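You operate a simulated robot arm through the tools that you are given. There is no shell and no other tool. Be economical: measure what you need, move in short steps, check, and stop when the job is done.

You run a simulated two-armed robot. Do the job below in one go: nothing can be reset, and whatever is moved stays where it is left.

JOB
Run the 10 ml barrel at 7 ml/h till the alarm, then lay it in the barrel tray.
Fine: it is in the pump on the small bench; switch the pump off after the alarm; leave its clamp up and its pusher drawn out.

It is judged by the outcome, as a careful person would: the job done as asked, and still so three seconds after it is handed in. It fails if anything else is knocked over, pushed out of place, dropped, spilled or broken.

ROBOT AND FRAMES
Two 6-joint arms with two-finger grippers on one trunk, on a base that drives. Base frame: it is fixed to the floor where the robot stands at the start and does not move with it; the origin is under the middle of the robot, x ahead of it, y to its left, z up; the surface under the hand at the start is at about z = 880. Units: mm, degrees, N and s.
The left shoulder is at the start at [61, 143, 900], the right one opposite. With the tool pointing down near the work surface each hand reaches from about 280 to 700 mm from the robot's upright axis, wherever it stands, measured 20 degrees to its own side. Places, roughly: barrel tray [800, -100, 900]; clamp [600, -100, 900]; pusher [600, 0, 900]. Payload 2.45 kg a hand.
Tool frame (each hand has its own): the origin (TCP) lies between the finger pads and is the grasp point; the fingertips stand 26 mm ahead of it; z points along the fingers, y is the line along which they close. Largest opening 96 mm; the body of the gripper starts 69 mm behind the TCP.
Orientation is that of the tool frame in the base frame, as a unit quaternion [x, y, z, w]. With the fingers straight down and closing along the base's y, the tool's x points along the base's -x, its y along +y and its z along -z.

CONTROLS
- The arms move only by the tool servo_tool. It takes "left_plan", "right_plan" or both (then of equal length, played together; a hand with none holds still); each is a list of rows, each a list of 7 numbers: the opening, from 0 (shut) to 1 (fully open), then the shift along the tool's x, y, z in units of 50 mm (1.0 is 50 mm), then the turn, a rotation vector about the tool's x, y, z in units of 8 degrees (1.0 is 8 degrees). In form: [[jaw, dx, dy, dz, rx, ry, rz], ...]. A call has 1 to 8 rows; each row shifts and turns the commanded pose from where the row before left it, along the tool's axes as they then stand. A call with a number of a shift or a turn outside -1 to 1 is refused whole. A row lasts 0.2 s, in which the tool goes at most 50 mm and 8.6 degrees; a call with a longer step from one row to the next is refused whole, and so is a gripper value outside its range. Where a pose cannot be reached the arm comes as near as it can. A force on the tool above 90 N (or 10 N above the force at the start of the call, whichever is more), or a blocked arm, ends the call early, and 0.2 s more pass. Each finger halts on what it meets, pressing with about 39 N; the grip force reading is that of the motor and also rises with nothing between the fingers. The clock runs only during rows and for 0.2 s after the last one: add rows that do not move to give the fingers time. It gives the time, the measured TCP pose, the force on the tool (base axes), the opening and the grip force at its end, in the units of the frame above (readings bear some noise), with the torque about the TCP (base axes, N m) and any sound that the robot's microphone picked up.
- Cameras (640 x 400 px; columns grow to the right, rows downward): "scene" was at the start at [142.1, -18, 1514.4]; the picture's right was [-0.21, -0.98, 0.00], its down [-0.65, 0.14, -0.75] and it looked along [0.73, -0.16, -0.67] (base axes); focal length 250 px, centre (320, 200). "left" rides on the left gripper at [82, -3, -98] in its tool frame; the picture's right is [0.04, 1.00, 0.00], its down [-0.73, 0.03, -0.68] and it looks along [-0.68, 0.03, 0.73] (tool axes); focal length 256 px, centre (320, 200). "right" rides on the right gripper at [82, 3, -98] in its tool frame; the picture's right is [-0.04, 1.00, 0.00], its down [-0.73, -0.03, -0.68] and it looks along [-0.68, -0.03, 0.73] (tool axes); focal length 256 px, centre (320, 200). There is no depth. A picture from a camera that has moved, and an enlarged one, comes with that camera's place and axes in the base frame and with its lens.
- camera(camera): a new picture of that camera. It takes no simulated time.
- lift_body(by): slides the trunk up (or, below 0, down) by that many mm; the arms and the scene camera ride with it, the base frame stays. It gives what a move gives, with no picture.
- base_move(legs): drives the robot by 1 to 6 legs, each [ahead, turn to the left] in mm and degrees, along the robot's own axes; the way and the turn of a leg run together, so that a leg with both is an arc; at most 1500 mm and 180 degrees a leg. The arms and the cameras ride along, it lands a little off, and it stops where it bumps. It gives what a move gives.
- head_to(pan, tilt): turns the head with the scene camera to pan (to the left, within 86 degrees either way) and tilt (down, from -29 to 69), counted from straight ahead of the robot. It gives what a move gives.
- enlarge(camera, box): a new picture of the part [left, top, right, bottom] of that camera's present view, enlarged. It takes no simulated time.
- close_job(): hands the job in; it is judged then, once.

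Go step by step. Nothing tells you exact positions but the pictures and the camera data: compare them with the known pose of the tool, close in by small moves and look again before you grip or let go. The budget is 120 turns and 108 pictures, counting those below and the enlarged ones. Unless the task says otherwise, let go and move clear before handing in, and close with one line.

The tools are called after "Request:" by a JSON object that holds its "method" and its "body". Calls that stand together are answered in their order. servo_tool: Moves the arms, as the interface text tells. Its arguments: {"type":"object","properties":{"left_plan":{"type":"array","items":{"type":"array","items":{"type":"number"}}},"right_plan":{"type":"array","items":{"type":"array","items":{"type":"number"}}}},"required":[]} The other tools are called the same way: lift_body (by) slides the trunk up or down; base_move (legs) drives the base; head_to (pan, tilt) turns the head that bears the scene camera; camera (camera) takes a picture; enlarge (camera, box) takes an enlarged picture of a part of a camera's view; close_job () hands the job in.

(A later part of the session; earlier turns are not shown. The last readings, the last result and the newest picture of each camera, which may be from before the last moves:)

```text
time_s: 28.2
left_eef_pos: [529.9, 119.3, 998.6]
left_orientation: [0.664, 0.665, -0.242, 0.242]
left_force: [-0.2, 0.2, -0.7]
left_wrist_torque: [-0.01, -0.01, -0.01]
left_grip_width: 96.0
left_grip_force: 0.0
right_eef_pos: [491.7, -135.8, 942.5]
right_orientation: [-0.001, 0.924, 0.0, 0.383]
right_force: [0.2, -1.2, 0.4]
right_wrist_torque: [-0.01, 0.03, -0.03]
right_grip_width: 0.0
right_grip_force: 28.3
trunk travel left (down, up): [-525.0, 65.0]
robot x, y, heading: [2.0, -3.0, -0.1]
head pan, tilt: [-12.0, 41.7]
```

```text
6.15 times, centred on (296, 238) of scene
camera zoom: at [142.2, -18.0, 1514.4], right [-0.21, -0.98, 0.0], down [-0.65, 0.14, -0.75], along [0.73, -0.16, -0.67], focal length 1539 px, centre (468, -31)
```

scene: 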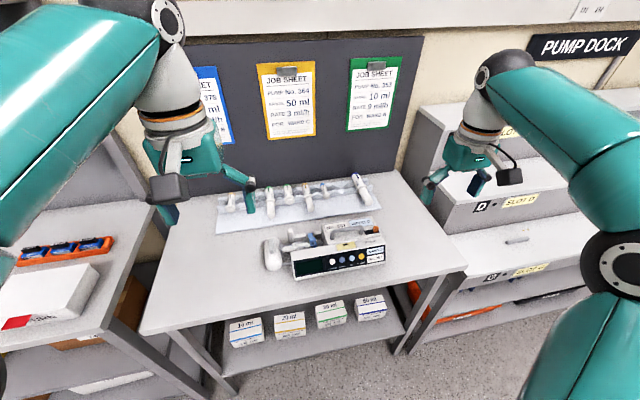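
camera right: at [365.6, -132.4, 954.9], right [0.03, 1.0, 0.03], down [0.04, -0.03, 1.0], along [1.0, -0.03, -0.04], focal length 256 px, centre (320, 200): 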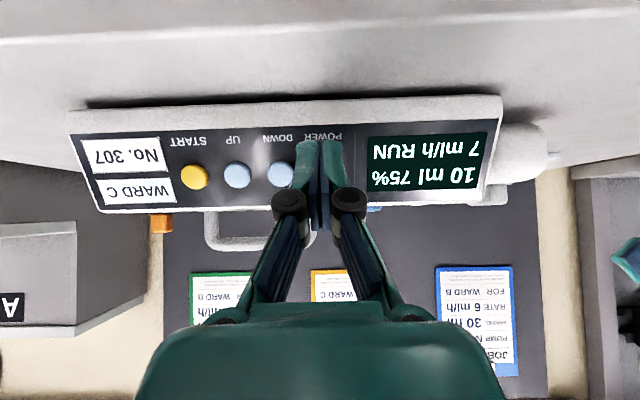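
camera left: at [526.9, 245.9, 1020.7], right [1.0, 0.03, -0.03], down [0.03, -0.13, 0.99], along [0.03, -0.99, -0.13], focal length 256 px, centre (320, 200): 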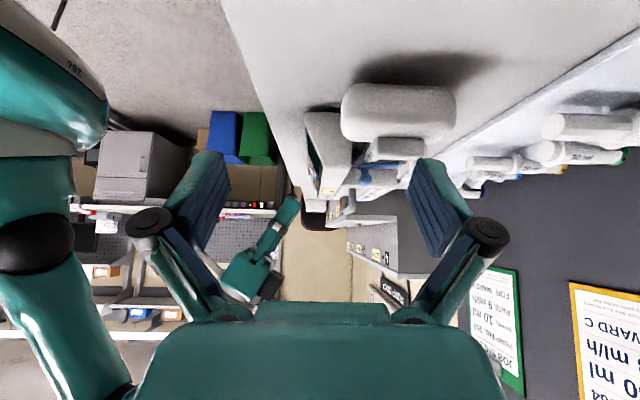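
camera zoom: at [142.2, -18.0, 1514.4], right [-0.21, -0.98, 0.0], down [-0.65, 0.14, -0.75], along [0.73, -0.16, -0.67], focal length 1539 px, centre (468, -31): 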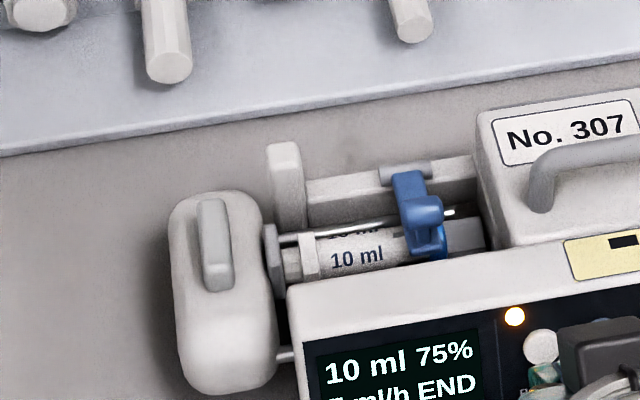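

The display reads END with an amber lamp, but I have heard no alarm yet. I wait a bit more.

Request:
{"method": "servo_tool", "body": {"right_plan": [[0, 0, 0, 0, 0, 0, 0], [0, 0, 0, 0, 0, 0, 0], [0, 0, 0, 0, 0, 0, 0], [0, 0, 0, 0, 0, 0, 0], [0, 0, 0, 0, 0, 0, 0], [0, 0, 0, 0, 0, 0, 0], [0, 0, 0, 0, 0, 0, 0], [0, 0, 0, 0, 0, 0, 0]]}}

Request:
{"method": "servo_tool", "body": {"right_plan": [[0, 0, 0, 0, 0, 0, 0], [0, 0, 0, 0, 0, 0, 0], [0, 0, 0, 0, 0, 0, 0], [0, 0, 0, 0, 0, 0, 0], [0, 0, 0, 0, 0, 0, 0], [0, 0, 0, 0, 0, 0, 0], [0, 0, 0, 0, 0, 0, 0], [0, 0, 0, 0, 0, 0, 0]]}}

Request:
{"method": "servo_tool", "body": {"right_plan": [[0, 0, 0, 0, 0, 0, 0], [0, 0, 0, 0, 0, 0, 0], [0, 0, 0, 0, 0, 0, 0], [0, 0, 0, 0, 0, 0, 0], [0, 0, 0, 0, 0, 0, 0], [0, 0, 0, 0, 0, 0, 0], [0, 0, 0, 0, 0, 0, 0], [0, 0, 0, 0, 0, 0, 0]]}}

Request:
{"method": "enlarge", "body": {"camera": "scene", "box": [262, 205, 330, 270]}}

```text
time_s: 30.0
left_eef_pos: [531.0, 120.7, 999.1]
left_orientation: [0.664, 0.664, -0.243, 0.242]
left_force: [-0.7, -0.6, 0.4]
left_wrist_torque: [0.01, 0.01, 0.03]
left_grip_width: 95.9
left_grip_force: 0.1
right_eef_pos: [490.6, -135.8, 942.6]
right_orientation: [-0.001, 0.924, 0.0, 0.382]
right_force: [0.2, -0.2, -0.1]
right_wrist_torque: [-0.02, -0.03, 0.03]
right_grip_width: 0.0
right_grip_force: 28.4
trunk travel left (down, up): [-525.0, 65.0]
robot x, y, heading: [-3.4, -1.1, 0.1]
head pan, tilt: [-12.0, 41.7]
```

```text
time_s: 31.8
left_eef_pos: [530.3, 120.0, 998.8]
left_orientation: [0.664, 0.666, -0.241, 0.242]
left_force: [0.3, -0.1, 0.1]
left_wrist_torque: [-0.03, 0.01, -0.01]
left_grip_width: 95.8
left_grip_force: 0.1
right_eef_pos: [492.2, -135.1, 943.4]
right_orientation: [0.0, 0.924, -0.001, 0.383]
right_force: [0.2, -0.2, -0.6]
right_wrist_torque: [0.0, 0.03, 0.01]
right_grip_width: 0.1
right_grip_force: 28.6
trunk travel left (down, up): [-525.0, 65.0]
robot x, y, heading: [-0.1, 2.2, -0.2]
head pan, tilt: [-12.0, 41.7]
```

```text
time_s: 33.6
left_eef_pos: [530.1, 120.3, 999.5]
left_orientation: [0.664, 0.665, -0.241, 0.242]
left_force: [0.4, 0.1, 0.3]
left_wrist_torque: [0.0, 0.02, 0.01]
left_grip_width: 96.3
left_grip_force: 0.0
right_eef_pos: [492.8, -135.9, 941.8]
right_orientation: [0.001, 0.924, 0.0, 0.383]
right_force: [-0.3, 0.0, 0.5]
right_wrist_torque: [0.02, 0.03, 0.04]
right_grip_width: 0.0
right_grip_force: 28.5
trunk travel left (down, up): [-525.0, 65.0]
robot x, y, heading: [1.9, 1.6, 0.0]
head pan, tilt: [-12.0, 41.7]
```

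```text
6.15 times, centred on (296, 238) of scene
camera zoom: at [142.2, -18.0, 1514.4], right [-0.21, -0.98, 0.0], down [-0.65, 0.14, -0.75], along [0.73, -0.16, -0.67], focal length 1539 px, centre (468, -31)
```

zoom: 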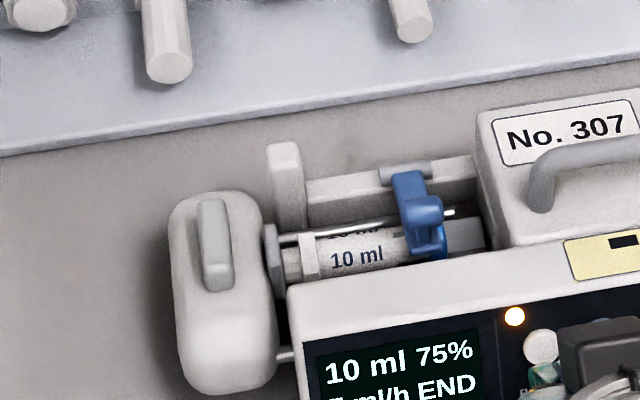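

Request:
{"method": "servo_tool", "body": {"right_plan": [[0, 0, 0, 0, 0, 0, 0], [0, 0, 0, 0, 0, 0, 0], [0, 0, 0, 0, 0, 0, 0], [0, 0, 0, 0, 0, 0, 0], [0, 0, 0, 0, 0, 0, 0], [0, 0, 0, 0, 0, 0, 0], [0, 0, 0, 0, 0, 0, 0], [0, 0, 0, 0, 0, 0, 0]]}}

Request:
{"method": "servo_tool", "body": {"right_plan": [[0, 0, 0, 0, 0, 0, 0], [0, 0, 0, 0, 0, 0, 0], [0, 0, 0, 0, 0, 0, 0], [0, 0, 0, 0, 0, 0, 0], [0, 0, 0, 0, 0, 0, 0], [0, 0, 0, 0, 0, 0, 0], [0, 0, 0, 0, 0, 0, 0], [0, 0, 0, 0, 0, 0, 0]]}}

Request:
{"method": "enlarge", "body": {"camera": "right", "box": [300, 90, 600, 220]}}

Request:
{"method": "enlarge", "body": {"camera": "left", "box": [270, 70, 470, 230]}}

```text
time_s: 35.4
left_eef_pos: [529.8, 120.1, 998.8]
left_orientation: [0.664, 0.665, -0.242, 0.242]
left_force: [-0.3, 0.4, 0.4]
left_wrist_torque: [0.02, -0.03, 0.01]
left_grip_width: 96.0
left_grip_force: 0.1
right_eef_pos: [491.6, -135.9, 942.9]
right_orientation: [0.0, 0.924, 0.0, 0.382]
right_force: [1.0, 0.6, -0.3]
right_wrist_torque: [0.01, 0.02, 0.0]
right_grip_width: 0.2
right_grip_force: 28.3
trunk travel left (down, up): [-525.0, 65.0]
robot x, y, heading: [1.9, 1.2, -0.0]
head pan, tilt: [-12.0, 41.7]
```

```text
time_s: 37.2
left_eef_pos: [530.5, 120.9, 999.1]
left_orientation: [0.664, 0.665, -0.242, 0.242]
left_force: [0.2, -0.6, -0.4]
left_wrist_torque: [0.01, -0.02, -0.01]
left_grip_width: 96.0
left_grip_force: 0.0
right_eef_pos: [493.0, -134.8, 941.7]
right_orientation: [0.0, 0.924, 0.0, 0.383]
right_force: [-0.2, 0.2, -0.5]
right_wrist_torque: [0.0, -0.03, 0.02]
right_grip_width: 0.2
right_grip_force: 28.6
trunk travel left (down, up): [-525.0, 65.0]
robot x, y, heading: [-1.5, 1.3, 0.1]
head pan, tilt: [-12.0, 41.7]
```

```text
2.13 times, centred on (450, 155) of right
camera zoom: at [365.6, -132.5, 954.9], right [0.03, 1.0, 0.03], down [0.04, -0.03, 1.0], along [1.0, -0.03, -0.04], focal length 546 px, centre (43, 296)
```

zoom: 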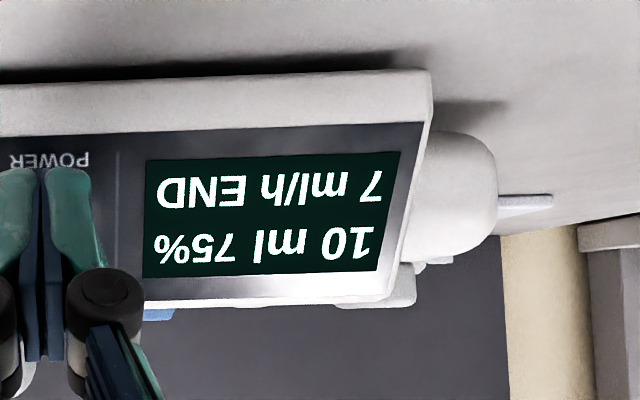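

```text
2.50 times, centred on (370, 150) of left
camera zoom: at [525.7, 245.3, 1021.9], right [1.0, 0.03, -0.03], down [0.03, -0.13, 0.99], along [0.03, -0.99, -0.13], focal length 640 px, centre (195, 325)
```

zoom: 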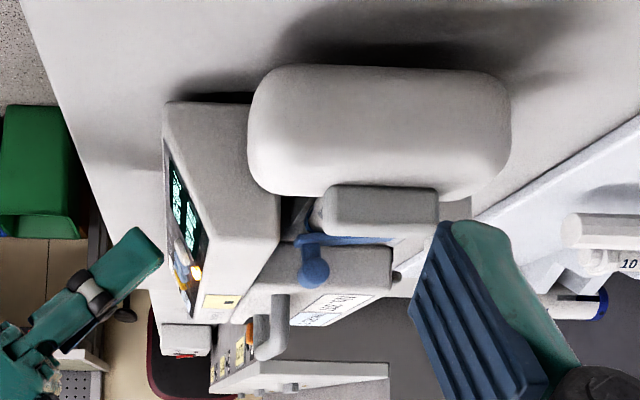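

Request:
{"method": "servo_tool", "body": {"right_plan": [[0, 0, 0, 0, 0, 0, 0], [0, 0, 0, 0, 0, 0, 0], [0, 0, 0, 0, 0, 0, 0], [0, 0, 0, 0, 0, 0, 0], [0, 0, 0, 0, 0, 0, 0], [0, 0, 0, 0, 0, 0, 0], [0, 0, 0, 0, 0, 0, 0], [0, 0, 0, 0, 0, 0, 0]]}}

Request:
{"method": "servo_tool", "body": {"right_plan": [[0, 0, 0, 0, 0, 0, 0], [0, 0, 0, 0, 0, 0, 0], [0, 0, 0, 0, 0, 0, 0], [0, 0, 0, 0, 0, 0, 0], [0, 0, 0, 0, 0, 0, 0], [0, 0, 0, 0, 0, 0, 0], [0, 0, 0, 0, 0, 0, 0], [0, 0, 0, 0, 0, 0, 0]]}}

Request:
{"method": "servo_tool", "body": {"right_plan": [[0, 0, 0, 0, 0, 0, 0], [0, 0, 0, 0, 0, 0, 0], [0, 0, 0, 0, 0, 0, 0], [0, 0, 0, 0, 0, 0, 0], [0, 0, 0, 0, 0, 0, 0], [0, 0, 0, 0, 0, 0, 0], [0, 0, 0, 0, 0, 0, 0], [0, 0, 0, 0, 0, 0, 0]]}}

Request:
{"method": "servo_tool", "body": {"right_plan": [[0, 0, 0, 0, 0, 0, 0], [0, 0, 0, 0, 0, 0, 0], [0, 0, 0, 0, 0, 0, 0], [0, 0, 0, 0, 0, 0, 0], [0, 0, 0, 0, 0, 0, 0], [0, 0, 0, 0, 0, 0, 0], [0, 0, 0, 0, 0, 0, 0], [0, 0, 0, 0, 0, 0, 0]]}}

Request:
{"method": "servo_tool", "body": {"right_plan": [[0, 0, 0, 0, 0, 0, 0], [0, 0, 0, 0, 0, 0, 0], [0, 0, 0, 0, 0, 0, 0], [0, 0, 0, 0, 0, 0, 0], [0, 0, 0, 0, 0, 0, 0], [0, 0, 0, 0, 0, 0, 0], [0, 0, 0, 0, 0, 0, 0], [0, 0, 0, 0, 0, 0, 0]]}}

Request:
{"method": "enlarge", "body": {"camera": "scene", "box": [262, 205, 330, 270]}}

```text
time_s: 39.0
left_eef_pos: [529.7, 119.7, 999.8]
left_orientation: [0.664, 0.665, -0.242, 0.243]
left_force: [-0.9, 0.1, 0.1]
left_wrist_torque: [-0.01, -0.01, -0.01]
left_grip_width: 95.9
left_grip_force: 0.1
right_eef_pos: [491.6, -136.9, 941.9]
right_orientation: [0.0, 0.924, 0.0, 0.382]
right_force: [-0.3, 1.0, 1.1]
right_wrist_torque: [-0.02, 0.0, 0.01]
right_grip_width: 0.0
right_grip_force: 28.2
trunk travel left (down, up): [-525.0, 65.0]
robot x, y, heading: [1.0, 0.5, 0.1]
head pan, tilt: [-12.0, 41.7]
```

```text
time_s: 40.8
left_eef_pos: [529.0, 119.6, 1000.4]
left_orientation: [0.664, 0.665, -0.242, 0.242]
left_force: [-0.5, -0.2, -0.2]
left_wrist_torque: [0.06, 0.01, -0.01]
left_grip_width: 95.7
left_grip_force: 0.0
right_eef_pos: [492.5, -136.1, 942.3]
right_orientation: [0.0, 0.924, 0.001, 0.383]
right_force: [0.1, -0.2, 0.4]
right_wrist_torque: [0.01, 0.02, -0.01]
right_grip_width: 0.1
right_grip_force: 29.0
trunk travel left (down, up): [-525.0, 65.0]
robot x, y, heading: [4.6, 2.8, 0.1]
head pan, tilt: [-12.0, 41.7]
```

```text
time_s: 42.6
left_eef_pos: [529.2, 119.7, 999.6]
left_orientation: [0.664, 0.665, -0.242, 0.242]
left_force: [0.0, -0.6, -0.1]
left_wrist_torque: [0.03, -0.02, 0.0]
left_grip_width: 95.8
left_grip_force: 0.0
right_eef_pos: [492.6, -134.6, 942.1]
right_orientation: [0.0, 0.924, -0.001, 0.383]
right_force: [-0.5, 0.1, 1.1]
right_wrist_torque: [0.0, 0.0, 0.0]
right_grip_width: 0.0
right_grip_force: 28.7
trunk travel left (down, up): [-525.0, 65.0]
robot x, y, heading: [-1.8, -0.9, -0.1]
head pan, tilt: [-12.0, 41.7]
```

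```text
time_s: 44.4
left_eef_pos: [529.6, 119.4, 999.2]
left_orientation: [0.664, 0.665, -0.242, 0.242]
left_force: [-0.2, -0.2, 0.2]
left_wrist_torque: [0.03, 0.0, -0.01]
left_grip_width: 95.8
left_grip_force: 0.0
right_eef_pos: [491.9, -135.3, 942.5]
right_orientation: [0.0, 0.924, 0.001, 0.382]
right_force: [-0.3, -0.1, 0.6]
right_wrist_torque: [-0.04, 0.02, -0.02]
right_grip_width: 0.0
right_grip_force: 29.1
trunk travel left (down, up): [-525.0, 65.0]
robot x, y, heading: [2.0, -2.3, 0.1]
head pan, tilt: [-12.0, 41.7]
```

```text
time_s: 46.2
left_eef_pos: [530.5, 119.9, 1000.0]
left_orientation: [0.664, 0.665, -0.242, 0.242]
left_force: [-0.2, -0.8, -0.1]
left_wrist_torque: [0.01, 0.05, 0.0]
left_grip_width: 96.3
left_grip_force: 0.1
right_eef_pos: [491.8, -135.4, 942.6]
right_orientation: [-0.001, 0.924, 0.001, 0.383]
right_force: [0.6, 0.1, 0.2]
right_wrist_torque: [0.02, 0.02, -0.02]
right_grip_width: 0.1
right_grip_force: 28.3
trunk travel left (down, up): [-525.0, 65.0]
robot x, y, heading: [0.7, 1.0, 0.1]
head pan, tilt: [-12.0, 41.7]
```

```text
6.15 times, centred on (296, 238) of scene
camera zoom: at [142.2, -18.0, 1514.4], right [-0.21, -0.98, 0.0], down [-0.65, 0.14, -0.75], along [0.73, -0.16, -0.67], focal length 1539 px, centre (468, -31)
```

zoom: 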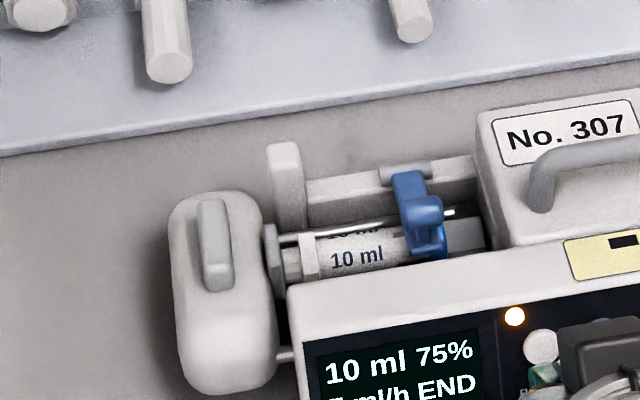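

END with the amber lamp is steady and the pusher has stopped, so this is the end alarm. I switch it off with POWER.

Request:
{"method": "servo_tool", "body": {"right_plan": [[0, -0.1, 0, 0.1, 0, 0, 0], [0, -0.05, 0, 0.05, 0, 0, 0], [0, -0.02, 0, 0.02, 0, 0, 0]]}}

Request:
{"method": "enlarge", "body": {"camera": "right", "box": [300, 80, 600, 220]}}

```text
time_s: 47.0
left_eef_pos: [529.7, 120.3, 999.9]
left_orientation: [0.664, 0.665, -0.241, 0.243]
left_force: [0.1, -0.1, 0.5]
left_wrist_torque: [-0.04, 0.04, 0.0]
left_grip_width: 96.0
left_grip_force: 0.0
right_eef_pos: [504.9, -134.7, 941.8]
right_orientation: [0.0, 0.924, 0.0, 0.382]
right_force: [-2.7, -0.5, -0.5]
right_wrist_torque: [-0.03, 0.0, -0.01]
right_grip_width: 5.6
right_grip_force: 28.7
trunk travel left (down, up): [-525.0, 65.0]
robot x, y, heading: [-0.0, 5.0, 0.2]
head pan, tilt: [-12.0, 41.7]
heard: click
```

```text
2.13 times, centred on (450, 150) of right
camera zoom: at [377.9, -132.2, 954.9], right [0.03, 1.0, 0.03], down [0.04, -0.03, 1.0], along [1.0, -0.03, -0.04], focal length 546 px, centre (43, 307)
```

zoom: 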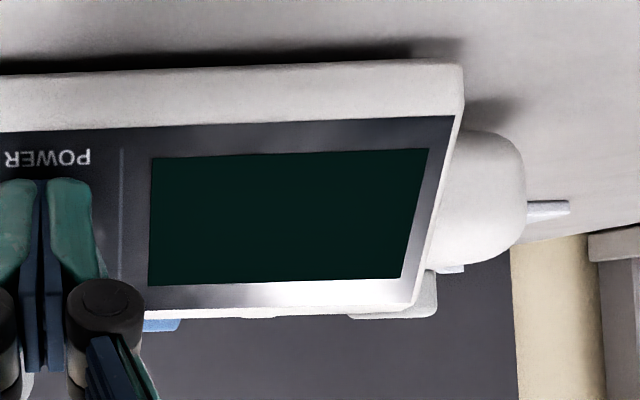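

The display is dark: the pump is off. I retreat the right hand and park it, then inspect the clamp and pusher.

Request:
{"method": "servo_tool", "body": {"right_plan": [[0, 0.17, 0, -0.17, 0, 0, 0], [0, 0, -0.3, -0.8, 0, 0, 0], [0, 0, -0.5, -0.8, 0, 0, 0], [0, -0.4, -0.7, -0.5, 0, 0.9, 0], [0, -0.4, -0.7, -0.5, 0, 0.9, 0], [0, 0, -0.7, -0.5, 0, 0.9, 0], [0, 0, -0.7, -0.5, 0, 0.9, 0], [0, 0, 0, 0, 0, 0.9, 0]]}}

Request:
{"method": "enlarge", "body": {"camera": "scene", "box": [260, 205, 390, 280]}}

Request:
{"method": "enlarge", "body": {"camera": "scene", "box": [265, 215, 320, 250]}}

```text
time_s: 48.8
left_eef_pos: [531.1, 120.1, 999.9]
left_orientation: [0.663, 0.665, -0.242, 0.242]
left_force: [1.0, -1.2, -0.4]
left_wrist_torque: [-0.01, 0.01, -0.01]
left_grip_width: 96.2
left_grip_force: 0.1
right_eef_pos: [416.8, -314.8, 1109.2]
right_orientation: [-0.001, 0.997, 0.001, 0.078]
right_force: [0.3, -0.3, -0.3]
right_wrist_torque: [0.0, 0.01, 0.01]
right_grip_width: 0.1
right_grip_force: 29.0
right hand out of reach, approached as far as the arm can: row 3
trunk travel left (down, up): [-525.0, 65.0]
robot x, y, heading: [2.0, -0.5, 0.0]
head pan, tilt: [-12.0, 41.7]
```

```text
4.92 times, centred on (325, 242) of scene
camera zoom: at [143.3, -17.7, 1514.2], right [-0.21, -0.98, 0.0], down [-0.65, 0.14, -0.75], along [0.73, -0.16, -0.67], focal length 1231 px, centre (295, -9)
```

zoom: 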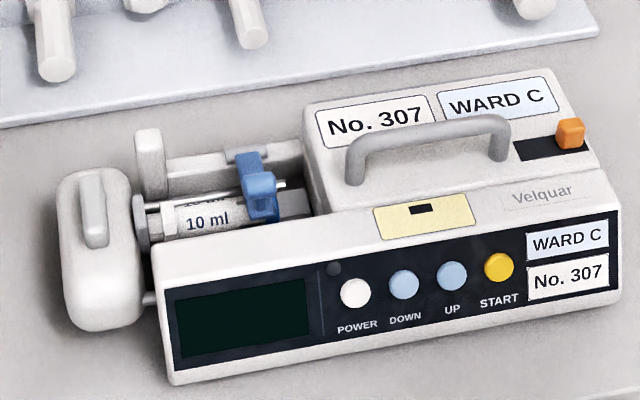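

```text
11.43 times, centred on (292, 232) of scene
camera zoom: at [143.3, -17.7, 1514.2], right [-0.21, -0.98, 0.0], down [-0.65, 0.14, -0.75], along [0.73, -0.16, -0.67], focal length 2858 px, centre (634, -171)
```

zoom: 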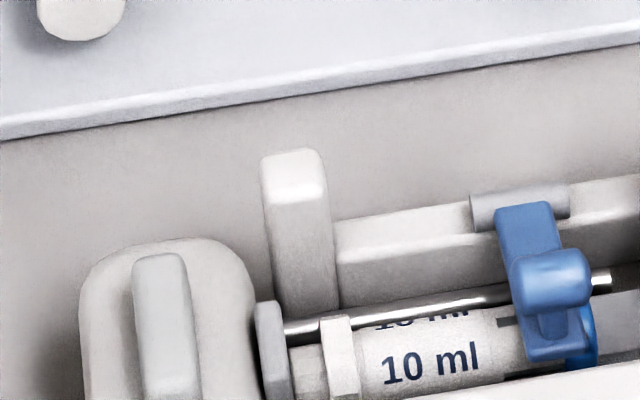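

The clamp is a blue lever with a thumb bar near (600,-97,944), hinged at the back. I bring the left hand upright, with jaws closing along x, above the clamp for a close look.

Request:
{"method": "servo_tool", "body": {"left_plan": [[1, 0, 0, 0, 0, 1, 0], [1, 0, 0, 0, 0, 1, 0], [1, 0, 0, 0, 0, 1, 0], [1, 0, 0, 0, 0, 1, 0], [1, 0, 0, 0, 0, 1, 0], [1, 0, 0, -0.7, 0, 0, 0], [1, -0.6, 0.4, -0.4, 0, 0, 0], [1, -0.6, 0.4, -0.4, 0, 0, 0]]}}

Request:
{"method": "servo_tool", "body": {"left_plan": [[1, -0.7, 0.2, 0, 0, 0, 0], [1, -0.7, 0.2, 0, 0, 0, 0], [1, -0.7, 0.1, 0, 0, 0, 0], [1, -0.7, 0.1, 0, 0, 0, 0], [1, 0, 0, 0, 0, 0, 0]]}}

Request:
{"method": "camera", "body": {"camera": "left"}}

Request:
{"method": "enlarge", "body": {"camera": "left", "box": [220, 130, 420, 260]}}

```text
time_s: 50.6
left_eef_pos: [569.3, 59.6, 1074.6]
left_orientation: [0.706, 0.708, 0.0, -0.001]
left_force: [-0.3, 0.6, 0.1]
left_wrist_torque: [-0.01, -0.04, 0.01]
left_grip_width: 95.7
left_grip_force: 0.0
right_eef_pos: [416.3, -315.7, 1108.8]
right_orientation: [0.0, 0.997, 0.0, 0.078]
right_force: [-0.4, 0.2, 0.0]
right_wrist_torque: [0.04, 0.01, 0.0]
right_grip_width: 0.0
right_grip_force: 28.8
trunk travel left (down, up): [-525.0, 65.0]
robot x, y, heading: [0.0, -0.5, 0.3]
head pan, tilt: [-12.0, 41.7]
```

```text
time_s: 51.8
left_eef_pos: [576.3, -59.7, 1065.3]
left_orientation: [0.706, 0.708, 0.0, -0.002]
left_force: [0.6, -0.6, 0.3]
left_wrist_torque: [0.0, 0.0, -0.02]
left_grip_width: 95.9
left_grip_force: 0.1
left hand out of reach, approached as far as the arm can: row 3, 4
right_eef_pos: [417.0, -314.5, 1108.7]
right_orientation: [-0.001, 0.997, 0.001, 0.078]
right_force: [-0.6, 0.6, 0.6]
right_wrist_torque: [-0.02, -0.01, 0.0]
right_grip_width: 0.2
right_grip_force: 28.7
trunk travel left (down, up): [-525.0, 65.0]
robot x, y, heading: [-1.8, -1.8, 0.2]
head pan, tilt: [-12.0, 41.7]
```

```text
69 pictures are left
camera left: at [571.8, 21.8, 1163.9], right [1.0, 0.04, 0.0], down [0.03, -0.73, 0.68], along [0.03, -0.68, -0.73], focal length 256 px, centre (320, 200)
```

left: 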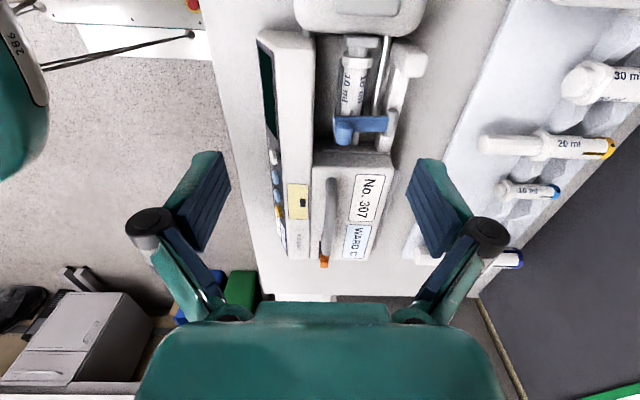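

```text
3.08 times, centred on (320, 195) of left
camera zoom: at [571.8, 21.8, 1163.9], right [1.0, 0.04, 0.0], down [0.03, -0.73, 0.68], along [0.03, -0.68, -0.73], focal length 788 px, centre (320, 215)
```

zoom: 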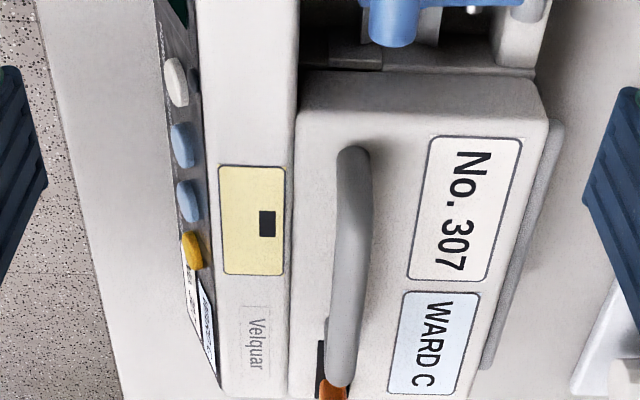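

I can see the clamp and barrel well, but the left arm is near its reach limit. I check how much room the base has before the bench.

Request:
{"method": "head_to", "body": {"pan": 0, "tilt": 69}}

Request:
{"method": "camera", "body": {"camera": "scene"}}

```text
time_s: 52.7
left_eef_pos: [575.5, -59.0, 1067.0]
left_orientation: [0.706, 0.708, 0.0, 0.0]
left_force: [-1.3, 0.3, -0.3]
left_wrist_torque: [0.0, -0.02, 0.0]
left_grip_width: 96.1
left_grip_force: 0.0
right_eef_pos: [415.5, -314.4, 1109.2]
right_orientation: [0.0, 0.997, 0.0, 0.078]
right_force: [0.3, 0.4, 0.4]
right_wrist_torque: [0.02, -0.03, 0.0]
right_grip_width: 0.1
right_grip_force: 29.0
trunk travel left (down, up): [-525.0, 65.0]
robot x, y, heading: [0.7, 0.8, -0.0]
head pan, tilt: [0.0, 68.8]
```

```text
67 pictures are left
camera scene: at [116.1, -0.7, 1480.8], right [0.0, -1.0, 0.0], down [-0.93, 0.0, -0.36], along [0.36, 0.0, -0.93], focal length 250 px, centre (320, 200)
```

scene: 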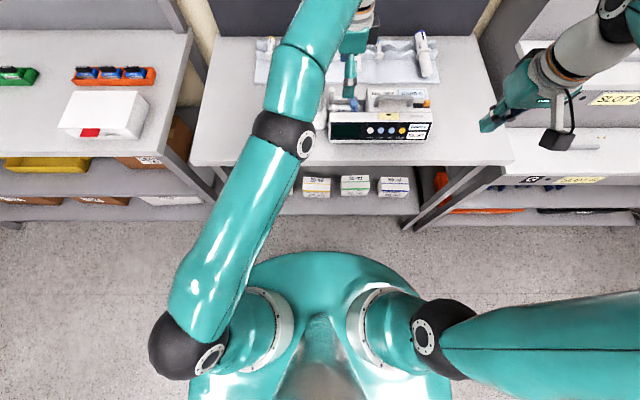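

There is room for a 100 mm drive ahead (torso front at about x 218, bench edge at about 450). I drive and check.

Request:
{"method": "base_move", "body": {"legs": [[100, 0]]}}

Request:
{"method": "camera", "body": {"camera": "scene"}}

```text
time_s: 53.9
left_eef_pos: [679.0, -59.9, 1065.5]
left_orientation: [0.706, 0.708, -0.001, 0.0]
left_force: [0.3, -1.0, -0.9]
left_wrist_torque: [-0.05, 0.04, -0.02]
left_grip_width: 95.9
left_grip_force: 0.0
right_eef_pos: [518.6, -314.7, 1108.3]
right_orientation: [0.001, 0.997, 0.0, 0.078]
right_force: [0.3, 0.6, -0.5]
right_wrist_torque: [0.02, 0.04, -0.01]
right_grip_width: 0.0
right_grip_force: 29.0
trunk travel left (down, up): [-525.0, 65.0]
robot x, y, heading: [100.6, 1.4, -0.0]
head pan, tilt: [0.0, 68.8]
```

```text
66 pictures are left
camera scene: at [218.6, -0.7, 1480.5], right [0.0, -1.0, 0.0], down [-0.93, 0.0, -0.36], along [0.36, 0.0, -0.93], focal length 250 px, centre (320, 200)
```

scene: 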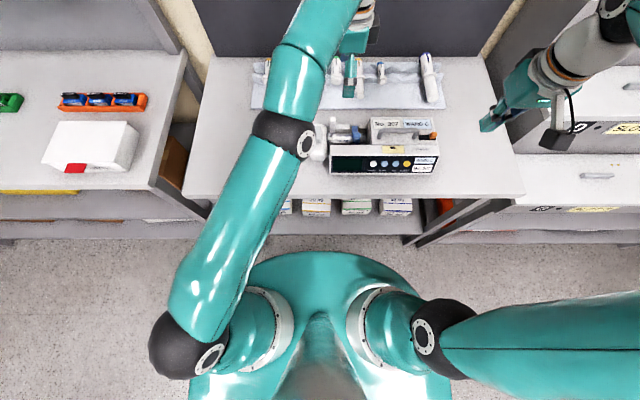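

Good. Now I place the left hand above the thumb bar with the jaws partly open and look again.

Request:
{"method": "servo_tool", "body": {"left_plan": [[0.4, -0.233, -0.527, 0.2, 0, 0, 0], [0.4, -0.233, -0.527, 0.2, 0, 0, 0], [0.4, -0.233, -0.527, 0.2, 0, 0, 0], [0.4, 0, 0, 0, 0, 0, 0]]}}

Request:
{"method": "head_to", "body": {"pan": -8, "tilt": 52}}

Request:
{"method": "camera", "body": {"camera": "left"}}

Request:
{"method": "camera", "body": {"camera": "scene"}}

Request:
{"method": "enlarge", "body": {"camera": "left", "box": [250, 20, 450, 150]}}

```text
time_s: 54.9
left_eef_pos: [675.9, -59.7, 1066.2]
left_orientation: [0.706, 0.708, 0.0, 0.0]
left_force: [0.2, -0.2, -0.9]
left_wrist_torque: [-0.01, 0.0, 0.02]
left_grip_width: 38.4
left_grip_force: 0.0
left hand out of reach, approached as far as the arm can: row 1, 2, 3
right_eef_pos: [516.7, -315.4, 1109.5]
right_orientation: [0.001, 0.997, 0.0, 0.079]
right_force: [-0.1, -0.1, 0.2]
right_wrist_torque: [-0.01, 0.03, -0.01]
right_grip_width: 0.3
right_grip_force: 28.3
trunk travel left (down, up): [-525.0, 65.0]
robot x, y, heading: [98.1, 0.0, -0.1]
head pan, tilt: [0.0, 68.8]
```

```text
time_s: 55.7
left_eef_pos: [675.8, -60.3, 1066.0]
left_orientation: [0.706, 0.708, 0.001, 0.0]
left_force: [-0.5, 0.1, 0.3]
left_wrist_torque: [0.01, -0.01, -0.02]
left_grip_width: 38.4
left_grip_force: 0.1
right_eef_pos: [516.7, -315.1, 1110.7]
right_orientation: [0.0, 0.997, 0.0, 0.079]
right_force: [0.8, -0.4, 0.2]
right_wrist_torque: [0.0, 0.01, 0.02]
right_grip_width: 0.0
right_grip_force: 28.1
trunk travel left (down, up): [-525.0, 65.0]
robot x, y, heading: [100.9, -0.8, 0.1]
head pan, tilt: [-8.0, 52.0]
```

```text
65 pictures are left
camera left: at [671.9, 21.1, 1164.6], right [1.0, 0.04, 0.0], down [0.03, -0.73, 0.68], along [0.03, -0.68, -0.73], focal length 256 px, centre (320, 200)
```

left: 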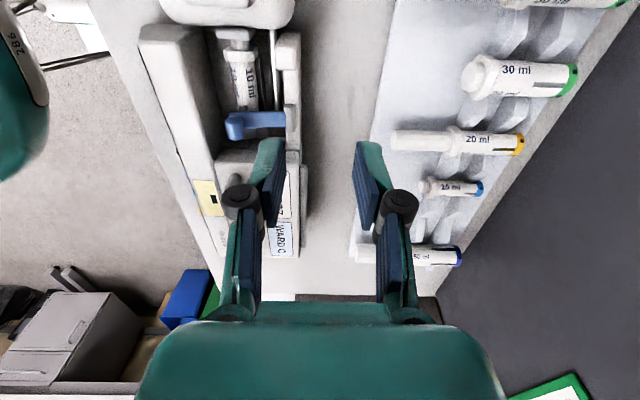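

```text
64 pictures are left
camera scene: at [234.8, -11.1, 1499.9], right [-0.14, -0.99, 0.0], down [-0.78, 0.11, -0.61], along [0.61, -0.09, -0.79], focal length 250 px, centre (320, 200)
```

scene: 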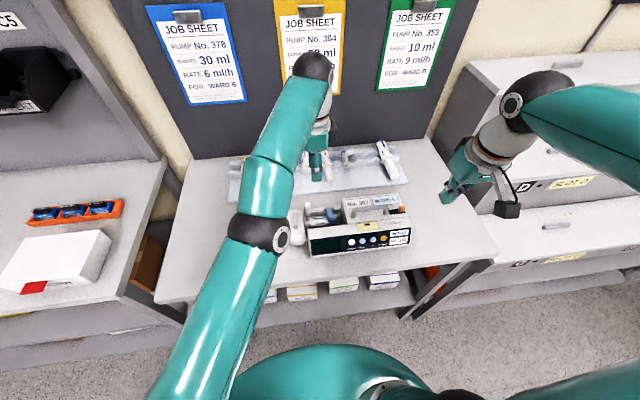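

```text
3.08 times, centred on (350, 85) of left
camera zoom: at [671.9, 21.1, 1164.6], right [1.0, 0.04, 0.0], down [0.03, -0.73, 0.68], along [0.03, -0.68, -0.73], focal length 788 px, centre (228, 554)
```

zoom: 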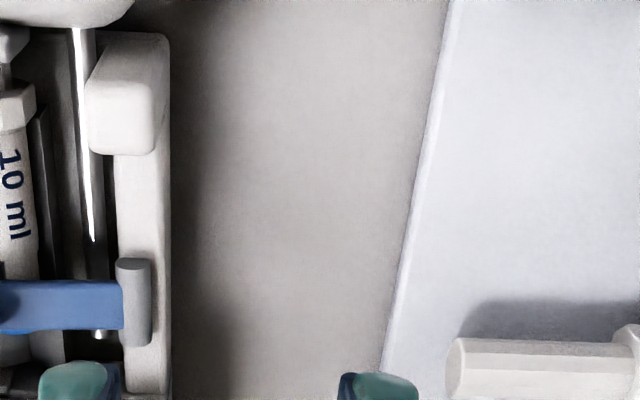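

The left arm cannot get over the clamp in this pose. I'll use the left arm for the pusher and viewing, and the right arm (turned with jaws along x) for the clamp and barrel.

Request:
{"method": "servo_tool", "body": {"left_plan": [[1, 0.92, -0.24, 0, 0, 0, 0], [1, 0.92, -0.24, 0, 0, 0, 0], [1, 0.92, -0.24, 0, 0, 0, 0], [1, 0.92, -0.24, 0, 0, 0, 0], [1, 0.92, -0.24, 0, 0, 0, 0], [1, 0, 0, 0, 0, 0, 0], [1, 0, 0, 0, 0, 0, 0], [1, 0, 0, 0, 0, 0, 0]], "right_plan": [[0.4, 0, 0, 0, 0, 1, 0], [0.4, 0, 0, 0, 0, 0.12, 0], [0.4, 0, 0, 0, 0, 0, -0.94], [0.4, 0, 0, 0, 0, 0, -0.94], [0.4, 0, 0, 0, 0, 0, -0.94], [0.4, 0, 0, 0, 0, 0, -0.94], [0.4, 0, 0, 0, 0, 0, -0.94], [0.4, 0, 0, 0, 0, 0, -0.94]]}}

Request:
{"method": "servo_tool", "body": {"right_plan": [[0.4, 0, 0, 0, 0, 0, -0.94], [0.4, 0, 0, 0, 0, 0, -0.94], [0.4, 0, 0, 0, 0, 0, -0.93], [0.4, 0, 0, 0, 0, 0, -0.93], [0.4, 0, 0, 0, 0, 0, -0.93], [0.4, 0, 0, 0, 0, 0, -0.93], [0.4, 0, 0, 0, 0, 0, 0]]}}

```text
time_s: 57.5
left_eef_pos: [713.6, 144.2, 1103.9]
left_orientation: [0.707, 0.707, 0.0, -0.001]
left_force: [-0.1, -0.4, -0.3]
left_wrist_torque: [0.02, -0.01, 0.02]
left_grip_width: 95.9
left_grip_force: 0.1
left hand out of reach, approached as far as the arm can: row 1, 2, 3, 4, 5
right_eef_pos: [516.3, -314.7, 1109.5]
right_orientation: [-0.385, 0.923, 0.0, 0.001]
right_force: [-0.3, 0.3, -0.5]
right_wrist_torque: [0.02, 0.01, -0.03]
right_grip_width: 38.5
right_grip_force: 0.2
trunk travel left (down, up): [-525.0, 65.0]
robot x, y, heading: [97.3, 0.5, 0.0]
head pan, tilt: [-8.0, 52.0]
```

```text
time_s: 59.1
left_eef_pos: [715.3, 144.2, 1103.9]
left_orientation: [0.706, 0.708, 0.001, 0.0]
left_force: [0.2, -0.3, 0.3]
left_wrist_torque: [0.0, 0.0, 0.0]
left_grip_width: 95.8
left_grip_force: 0.0
right_eef_pos: [516.9, -314.2, 1110.3]
right_orientation: [0.708, -0.706, -0.001, 0.0]
right_force: [-0.9, 0.3, -0.3]
right_wrist_torque: [0.02, 0.01, -0.02]
right_grip_width: 38.6
right_grip_force: 0.1
trunk travel left (down, up): [-525.0, 65.0]
robot x, y, heading: [96.4, 0.5, 0.2]
head pan, tilt: [-8.0, 52.0]
```

Request:
{"method": "servo_tool", "body": {"left_plan": [[1, 0, -0.8, 0, 0, 0, 0], [1, 0, -0.8, 0, 0, 0, 0], [1, 0, -0.8, 0, 0, 0, 0], [1, 0, 0, 0, 0, 0, 0]]}}

```text
time_s: 60.1
left_eef_pos: [713.2, 134.7, 1108.9]
left_orientation: [0.707, 0.708, -0.001, -0.001]
left_force: [0.1, -0.1, -0.2]
left_wrist_torque: [-0.03, 0.01, 0.0]
left_grip_width: 96.1
left_grip_force: 0.0
left hand out of reach, approached as far as the arm can: row 1, 2, 3
right_eef_pos: [515.7, -315.2, 1110.7]
right_orientation: [-0.707, 0.707, 0.0, 0.0]
right_force: [-0.1, -0.1, 0.1]
right_wrist_torque: [0.0, 0.01, 0.0]
right_grip_width: 38.4
right_grip_force: 0.0
trunk travel left (down, up): [-525.0, 65.0]
robot x, y, heading: [100.4, -0.1, 0.0]
head pan, tilt: [-8.0, 52.0]
```

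Request:
{"method": "camera", "body": {"camera": "scene"}}

Request:
{"method": "servo_tool", "body": {"left_plan": [[1, 0, 0, 0.8, 0, 0, 0], [1, 0, 0, 0.8, 0, 0, 0], [1, 0, 0, 0, 0, 0, 0]]}}

```text
62 pictures are left
camera scene: at [235.0, -11.1, 1500.0], right [-0.14, -0.99, 0.0], down [-0.78, 0.11, -0.61], along [0.61, -0.09, -0.79], focal length 250 px, centre (320, 200)
```

scene: 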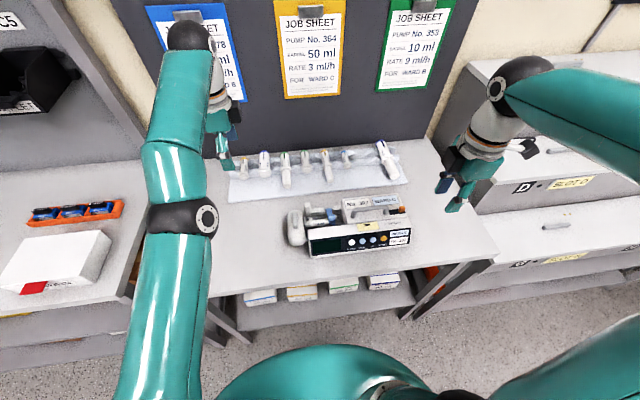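

```text
time_s: 60.9
left_eef_pos: [716.3, 133.5, 1088.8]
left_orientation: [0.707, 0.707, -0.008, -0.011]
left_force: [0.1, -0.5, -0.6]
left_wrist_torque: [0.0, 0.0, -0.02]
left_grip_width: 96.3
left_grip_force: 0.0
left hand out of reach, approached as far as the arm can: row 1, 2
right_eef_pos: [517.0, -315.2, 1110.2]
right_orientation: [0.707, -0.707, 0.0, 0.001]
right_force: [-0.4, 0.5, 0.3]
right_wrist_torque: [0.02, 0.03, -0.02]
right_grip_width: 38.7
right_grip_force: 0.0
trunk travel left (down, up): [-525.0, 65.0]
robot x, y, heading: [100.5, -0.7, 0.0]
head pan, tilt: [-8.0, 52.0]
```

Request:
{"method": "servo_tool", "body": {"left_plan": [[1, 0, -0.6, 0, 0, 0, 0], [1, 0, -0.6, 0, 0, 0, 0], [1, 0, -0.6, 0, 0, 0, 0], [1, 0, 0, 0, 0, 0, 0]]}}

```text
time_s: 61.9
left_eef_pos: [712.8, 124.9, 1104.7]
left_orientation: [0.707, 0.708, 0.0, 0.0]
left_force: [0.9, 0.2, 0.4]
left_wrist_torque: [0.01, 0.03, 0.03]
left_grip_width: 96.1
left_grip_force: 0.1
left hand out of reach, approached as far as the arm can: row 1, 2, 3
right_eef_pos: [515.2, -315.5, 1109.4]
right_orientation: [0.707, -0.707, 0.0, 0.0]
right_force: [0.3, 0.6, -0.3]
right_wrist_torque: [0.03, 0.02, -0.02]
right_grip_width: 38.5
right_grip_force: 0.0
trunk travel left (down, up): [-525.0, 65.0]
robot x, y, heading: [104.3, -2.3, 0.0]
head pan, tilt: [-8.0, 52.0]
```

Request:
{"method": "servo_tool", "body": {"left_plan": [[1, 0, -0.75, 0.5, 0, 0, 0], [1, 0, -0.75, 0.5, 0, 0, 0], [1, 0, 0, 0, 0, 0, 0]]}}

```text
time_s: 62.7
left_eef_pos: [713.1, 124.7, 1102.7]
left_orientation: [0.706, 0.708, 0.0, 0.001]
left_force: [-0.6, 0.2, -0.9]
left_wrist_torque: [0.03, 0.01, 0.0]
left_grip_width: 96.2
left_grip_force: 0.0
left hand out of reach, approached as far as the arm can: row 1, 2
right_eef_pos: [517.2, -315.7, 1109.3]
right_orientation: [-0.707, 0.707, 0.0, 0.0]
right_force: [0.5, -0.1, -0.4]
right_wrist_torque: [-0.01, 0.02, 0.02]
right_grip_width: 38.7
right_grip_force: 0.0
trunk travel left (down, up): [-525.0, 65.0]
robot x, y, heading: [100.8, 3.6, -0.0]
head pan, tilt: [-8.0, 52.0]
```

Request:
{"method": "servo_tool", "body": {"left_plan": [[1, 0, 0, 0, -1, 0, 0], [1, 0, 0, 0, -1, 0, 0], [1, 0, 0, 0, -1, 0, 0], [1, 0, 0, 0, 0, 0, 0]]}}

```text
time_s: 63.7
left_eef_pos: [712.4, 125.7, 1103.0]
left_orientation: [0.691, 0.692, 0.148, 0.148]
left_force: [-0.2, -0.4, 0.2]
left_wrist_torque: [0.03, 0.01, 0.03]
left_grip_width: 95.8
left_grip_force: 0.0
left hand out of reach, approached as far as the arm can: row 1
right_eef_pos: [515.2, -315.4, 1110.1]
right_orientation: [-0.706, 0.708, -0.001, 0.001]
right_force: [-0.1, 0.2, -0.3]
right_wrist_torque: [0.0, -0.01, -0.03]
right_grip_width: 38.2
right_grip_force: 0.0
trunk travel left (down, up): [-525.0, 65.0]
robot x, y, heading: [100.0, 1.7, -0.2]
head pan, tilt: [-8.0, 52.0]
```

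Request:
{"method": "servo_tool", "body": {"left_plan": [[1, 0, -0.85, -0.38, 0, 0, 0], [1, 0, -0.85, -0.38, 0, 0, 0], [1, 0, -0.85, -0.38, 0, 0, 0], [1, 0, 0, 0, 1, 0, 0], [1, 0, 0, 0, 1, 0, 0], [1, 0, 0, 0, 1, 0, 0], [1, 0, 0, 0, 0, 0, 0]]}}

```text
time_s: 65.3
left_eef_pos: [570.3, 125.4, 1102.9]
left_orientation: [0.706, 0.708, -0.002, 0.0]
left_force: [-0.1, -1.3, -0.1]
left_wrist_torque: [0.01, -0.03, 0.0]
left_grip_width: 96.1
left_grip_force: 0.1
right_eef_pos: [515.9, -314.9, 1111.0]
right_orientation: [0.708, -0.707, 0.001, 0.0]
right_force: [0.0, -0.5, 0.7]
right_wrist_torque: [0.0, -0.02, 0.0]
right_grip_width: 38.6
right_grip_force: 0.1
trunk travel left (down, up): [-525.0, 65.0]
robot x, y, heading: [105.0, -1.8, 0.1]
head pan, tilt: [-8.0, 52.0]
```

The left arm is free again. Now the right hand goes over the clamp, staying high.

Request:
{"method": "servo_tool", "body": {"right_plan": [[0.4, -0.733, -0.28, 0.16, 0, 0, 0], [0.4, -0.733, -0.28, 0.16, 0, 0, 0], [0.4, -0.733, -0.28, 0.16, 0, 0, 0], [0.4, -0.733, -0.28, 0.16, 0, 0, 0], [0.4, -0.733, -0.28, 0.16, 0, 0, 0], [0.4, -0.733, -0.28, 0.16, 0, 0, 0], [0.4, 0, 0, 0, 0, 0, 0]]}}

Request:
{"method": "camera", "body": {"camera": "right"}}

Request:
{"method": "camera", "body": {"camera": "left"}}

```text
time_s: 66.9
left_eef_pos: [571.8, 124.1, 1104.1]
left_orientation: [0.707, 0.707, 0.0, -0.001]
left_force: [0.3, -0.1, 0.5]
left_wrist_torque: [0.0, -0.04, 0.0]
left_grip_width: 95.9
left_grip_force: 0.0
right_eef_pos: [599.5, -95.9, 1061.8]
right_orientation: [-0.707, 0.707, 0.0, 0.001]
right_force: [-0.3, 0.4, 0.3]
right_wrist_torque: [0.01, 0.01, 0.0]
right_grip_width: 38.4
right_grip_force: 0.0
trunk travel left (down, up): [-525.0, 65.0]
robot x, y, heading: [100.1, 2.5, -0.3]
head pan, tilt: [-8.0, 52.0]
```

```text
61 pictures are left
camera right: at [596.4, -178.3, 1161.7], right [-1.0, 0.04, 0.0], down [0.03, 0.73, 0.68], along [0.03, 0.68, -0.73], focal length 256 px, centre (320, 200)
```

right: 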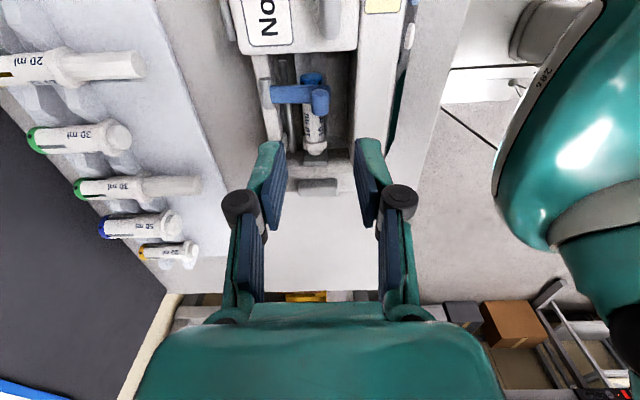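

```text
60 pictures are left
camera left: at [567.9, 206.2, 1200.8], right [1.0, 0.04, 0.0], down [0.03, -0.73, 0.68], along [0.03, -0.68, -0.73], focal length 256 px, centre (320, 200)
```

left: 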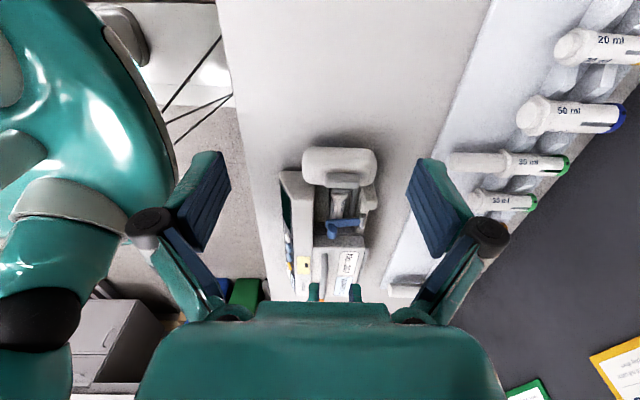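

Request:
{"method": "enlarge", "body": {"camera": "right", "box": [230, 50, 430, 200]}}

Request:
{"method": "enlarge", "body": {"camera": "left", "box": [270, 130, 420, 250]}}

```text
2.67 times, centred on (330, 125) of right
camera zoom: at [596.4, -178.3, 1161.7], right [-1.0, 0.04, 0.0], down [0.03, 0.73, 0.68], along [0.03, 0.68, -0.73], focal length 683 px, centre (293, 400)
```

zoom: 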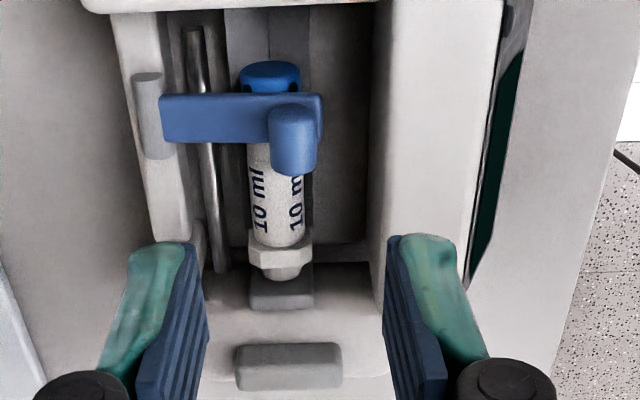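

```text
3.33 times, centred on (345, 190) of left
camera zoom: at [567.9, 206.2, 1200.8], right [1.0, 0.04, 0.0], down [0.03, -0.73, 0.68], along [0.03, -0.68, -0.73], focal length 853 px, centre (237, 233)
```

zoom: 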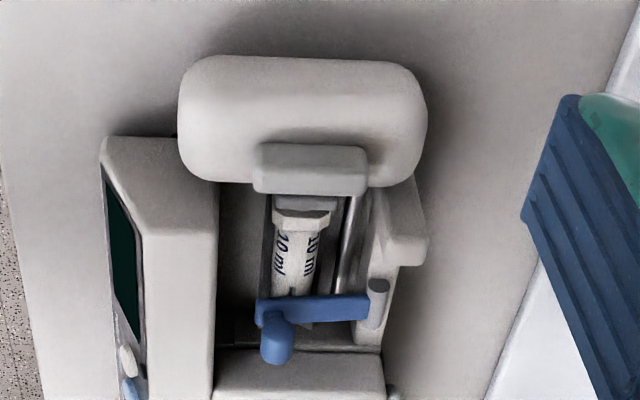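

The thumb post stands upright at about (600,-95), with the hinge at about x 650 and the barrel under the arm. I'll lower the right jaws around the post, then push it up and back with the front finger.

Request:
{"method": "servo_tool", "body": {"right_plan": [[0.375, 0, -0.08, 0.75, 0, 0, 0], [0.375, 0, 0, 0.75, 0, 0, 0], [0.375, 0, 0, 0, 0, 0, 0]]}}

Request:
{"method": "enlarge", "body": {"camera": "left", "box": [270, 150, 420, 270]}}

Request:
{"method": "enlarge", "body": {"camera": "right", "box": [230, 50, 430, 200]}}

```text
time_s: 67.7
left_eef_pos: [572.8, 125.7, 1103.8]
left_orientation: [0.707, 0.708, -0.001, 0.0]
left_force: [0.2, 0.6, -0.1]
left_wrist_torque: [0.0, -0.01, -0.04]
left_grip_width: 95.9
left_grip_force: 0.1
right_eef_pos: [604.5, -95.2, 987.6]
right_orientation: [0.707, -0.707, 0.001, -0.001]
right_force: [0.3, 1.0, -0.5]
right_wrist_torque: [0.01, 0.0, 0.0]
right_grip_width: 36.1
right_grip_force: 0.0
trunk travel left (down, up): [-525.0, 65.0]
robot x, y, heading: [100.1, 1.3, -0.1]
head pan, tilt: [-8.0, 52.0]
```

```text
3.33 times, centred on (345, 210) of left
camera zoom: at [568.1, 206.6, 1200.6], right [1.0, 0.04, 0.0], down [0.03, -0.73, 0.68], along [0.03, -0.68, -0.73], focal length 853 px, centre (237, 167)
```

zoom: 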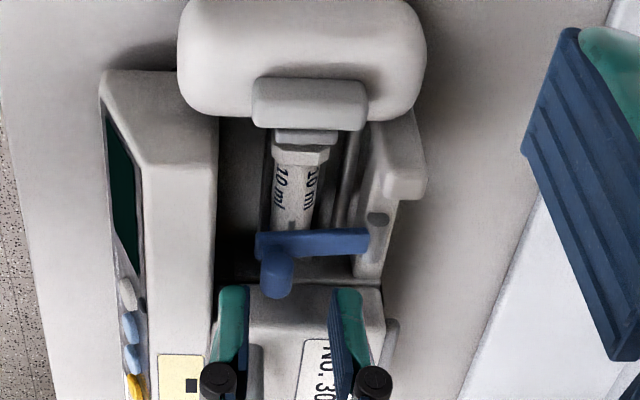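

```text
2.67 times, centred on (330, 125) of right
camera zoom: at [602.1, -177.9, 1086.8], right [-1.0, 0.04, 0.0], down [0.03, 0.73, 0.68], along [0.03, 0.68, -0.73], focal length 683 px, centre (293, 400)
```

zoom: 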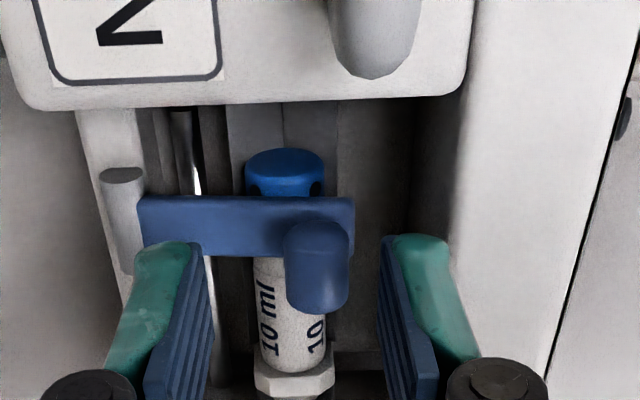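

Clearance looks fine. I descend 22 mm, then push up and back along the arc.

Request:
{"method": "servo_tool", "body": {"right_plan": [[0.375, 0, 0, 0.44, 0, 0, 0], [0.375, 0, -0.1, 0, 0, 0, 0], [0.375, 0, 0, 0, 0, 0, 0]]}}

Request:
{"method": "servo_tool", "body": {"right_plan": [[0.375, 0, -0.1, -0.06, 0, 0, 0], [0.4, 0, -0.1, -0.1, 0, 0, 0], [0.4, 0, 0, 0, 0, 0, 0]]}}

Request:
{"method": "enlarge", "body": {"camera": "left", "box": [270, 150, 420, 270]}}

Request:
{"method": "enlarge", "body": {"camera": "right", "box": [230, 50, 430, 200]}}

```text
time_s: 68.5
left_eef_pos: [573.3, 125.3, 1102.7]
left_orientation: [0.706, 0.708, 0.0, 0.001]
left_force: [0.6, -0.2, -0.7]
left_wrist_torque: [-0.02, -0.01, 0.01]
left_grip_width: 96.1
left_grip_force: 0.0
right_eef_pos: [610.0, -94.9, 965.2]
right_orientation: [-0.707, 0.708, 0.0, 0.0]
right_force: [-0.2, 0.0, 0.8]
right_wrist_torque: [0.02, -0.03, -0.02]
right_grip_width: 36.1
right_grip_force: 0.1
trunk travel left (down, up): [-525.0, 65.0]
robot x, y, heading: [100.5, 1.2, 0.0]
head pan, tilt: [-8.0, 52.0]
```

```text
time_s: 69.3
left_eef_pos: [571.4, 125.8, 1104.0]
left_orientation: [0.707, 0.708, 0.0, 0.0]
left_force: [0.1, 0.6, -0.9]
left_wrist_torque: [0.0, -0.01, 0.01]
left_grip_width: 95.7
left_grip_force: 0.0
right_eef_pos: [618.0, -96.7, 973.3]
right_orientation: [-0.707, 0.707, 0.0, 0.0]
right_force: [-4.9, -0.7, 1.9]
right_wrist_torque: [-0.03, 0.12, 0.04]
right_grip_width: 42.3
right_grip_force: 2.9
trunk travel left (down, up): [-525.0, 65.0]
robot x, y, heading: [99.4, 0.4, -0.1]
head pan, tilt: [-8.0, 52.0]
```

```text
3.33 times, centred on (345, 210) of left
camera zoom: at [567.5, 206.7, 1200.8], right [1.0, 0.04, 0.0], down [0.03, -0.73, 0.68], along [0.03, -0.68, -0.73], focal length 853 px, centre (237, 167)
```

zoom: 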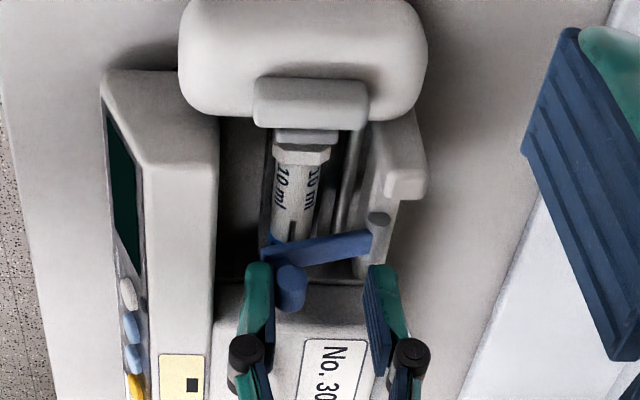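

```text
2.67 times, centred on (330, 125) of right
camera zoom: at [616.2, -177.4, 1072.9], right [-1.0, 0.04, 0.0], down [0.03, 0.73, 0.68], along [0.03, 0.68, -0.73], focal length 683 px, centre (293, 400)
```

zoom: 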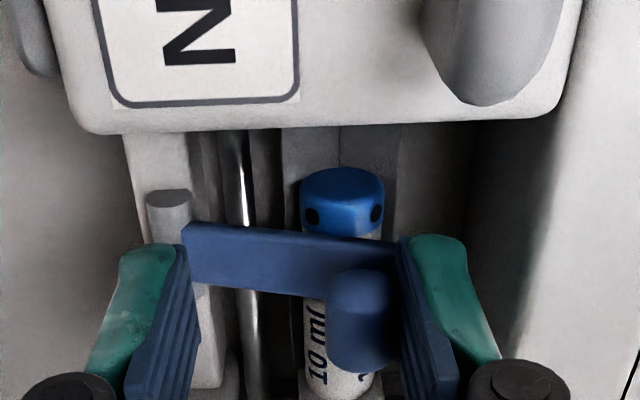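

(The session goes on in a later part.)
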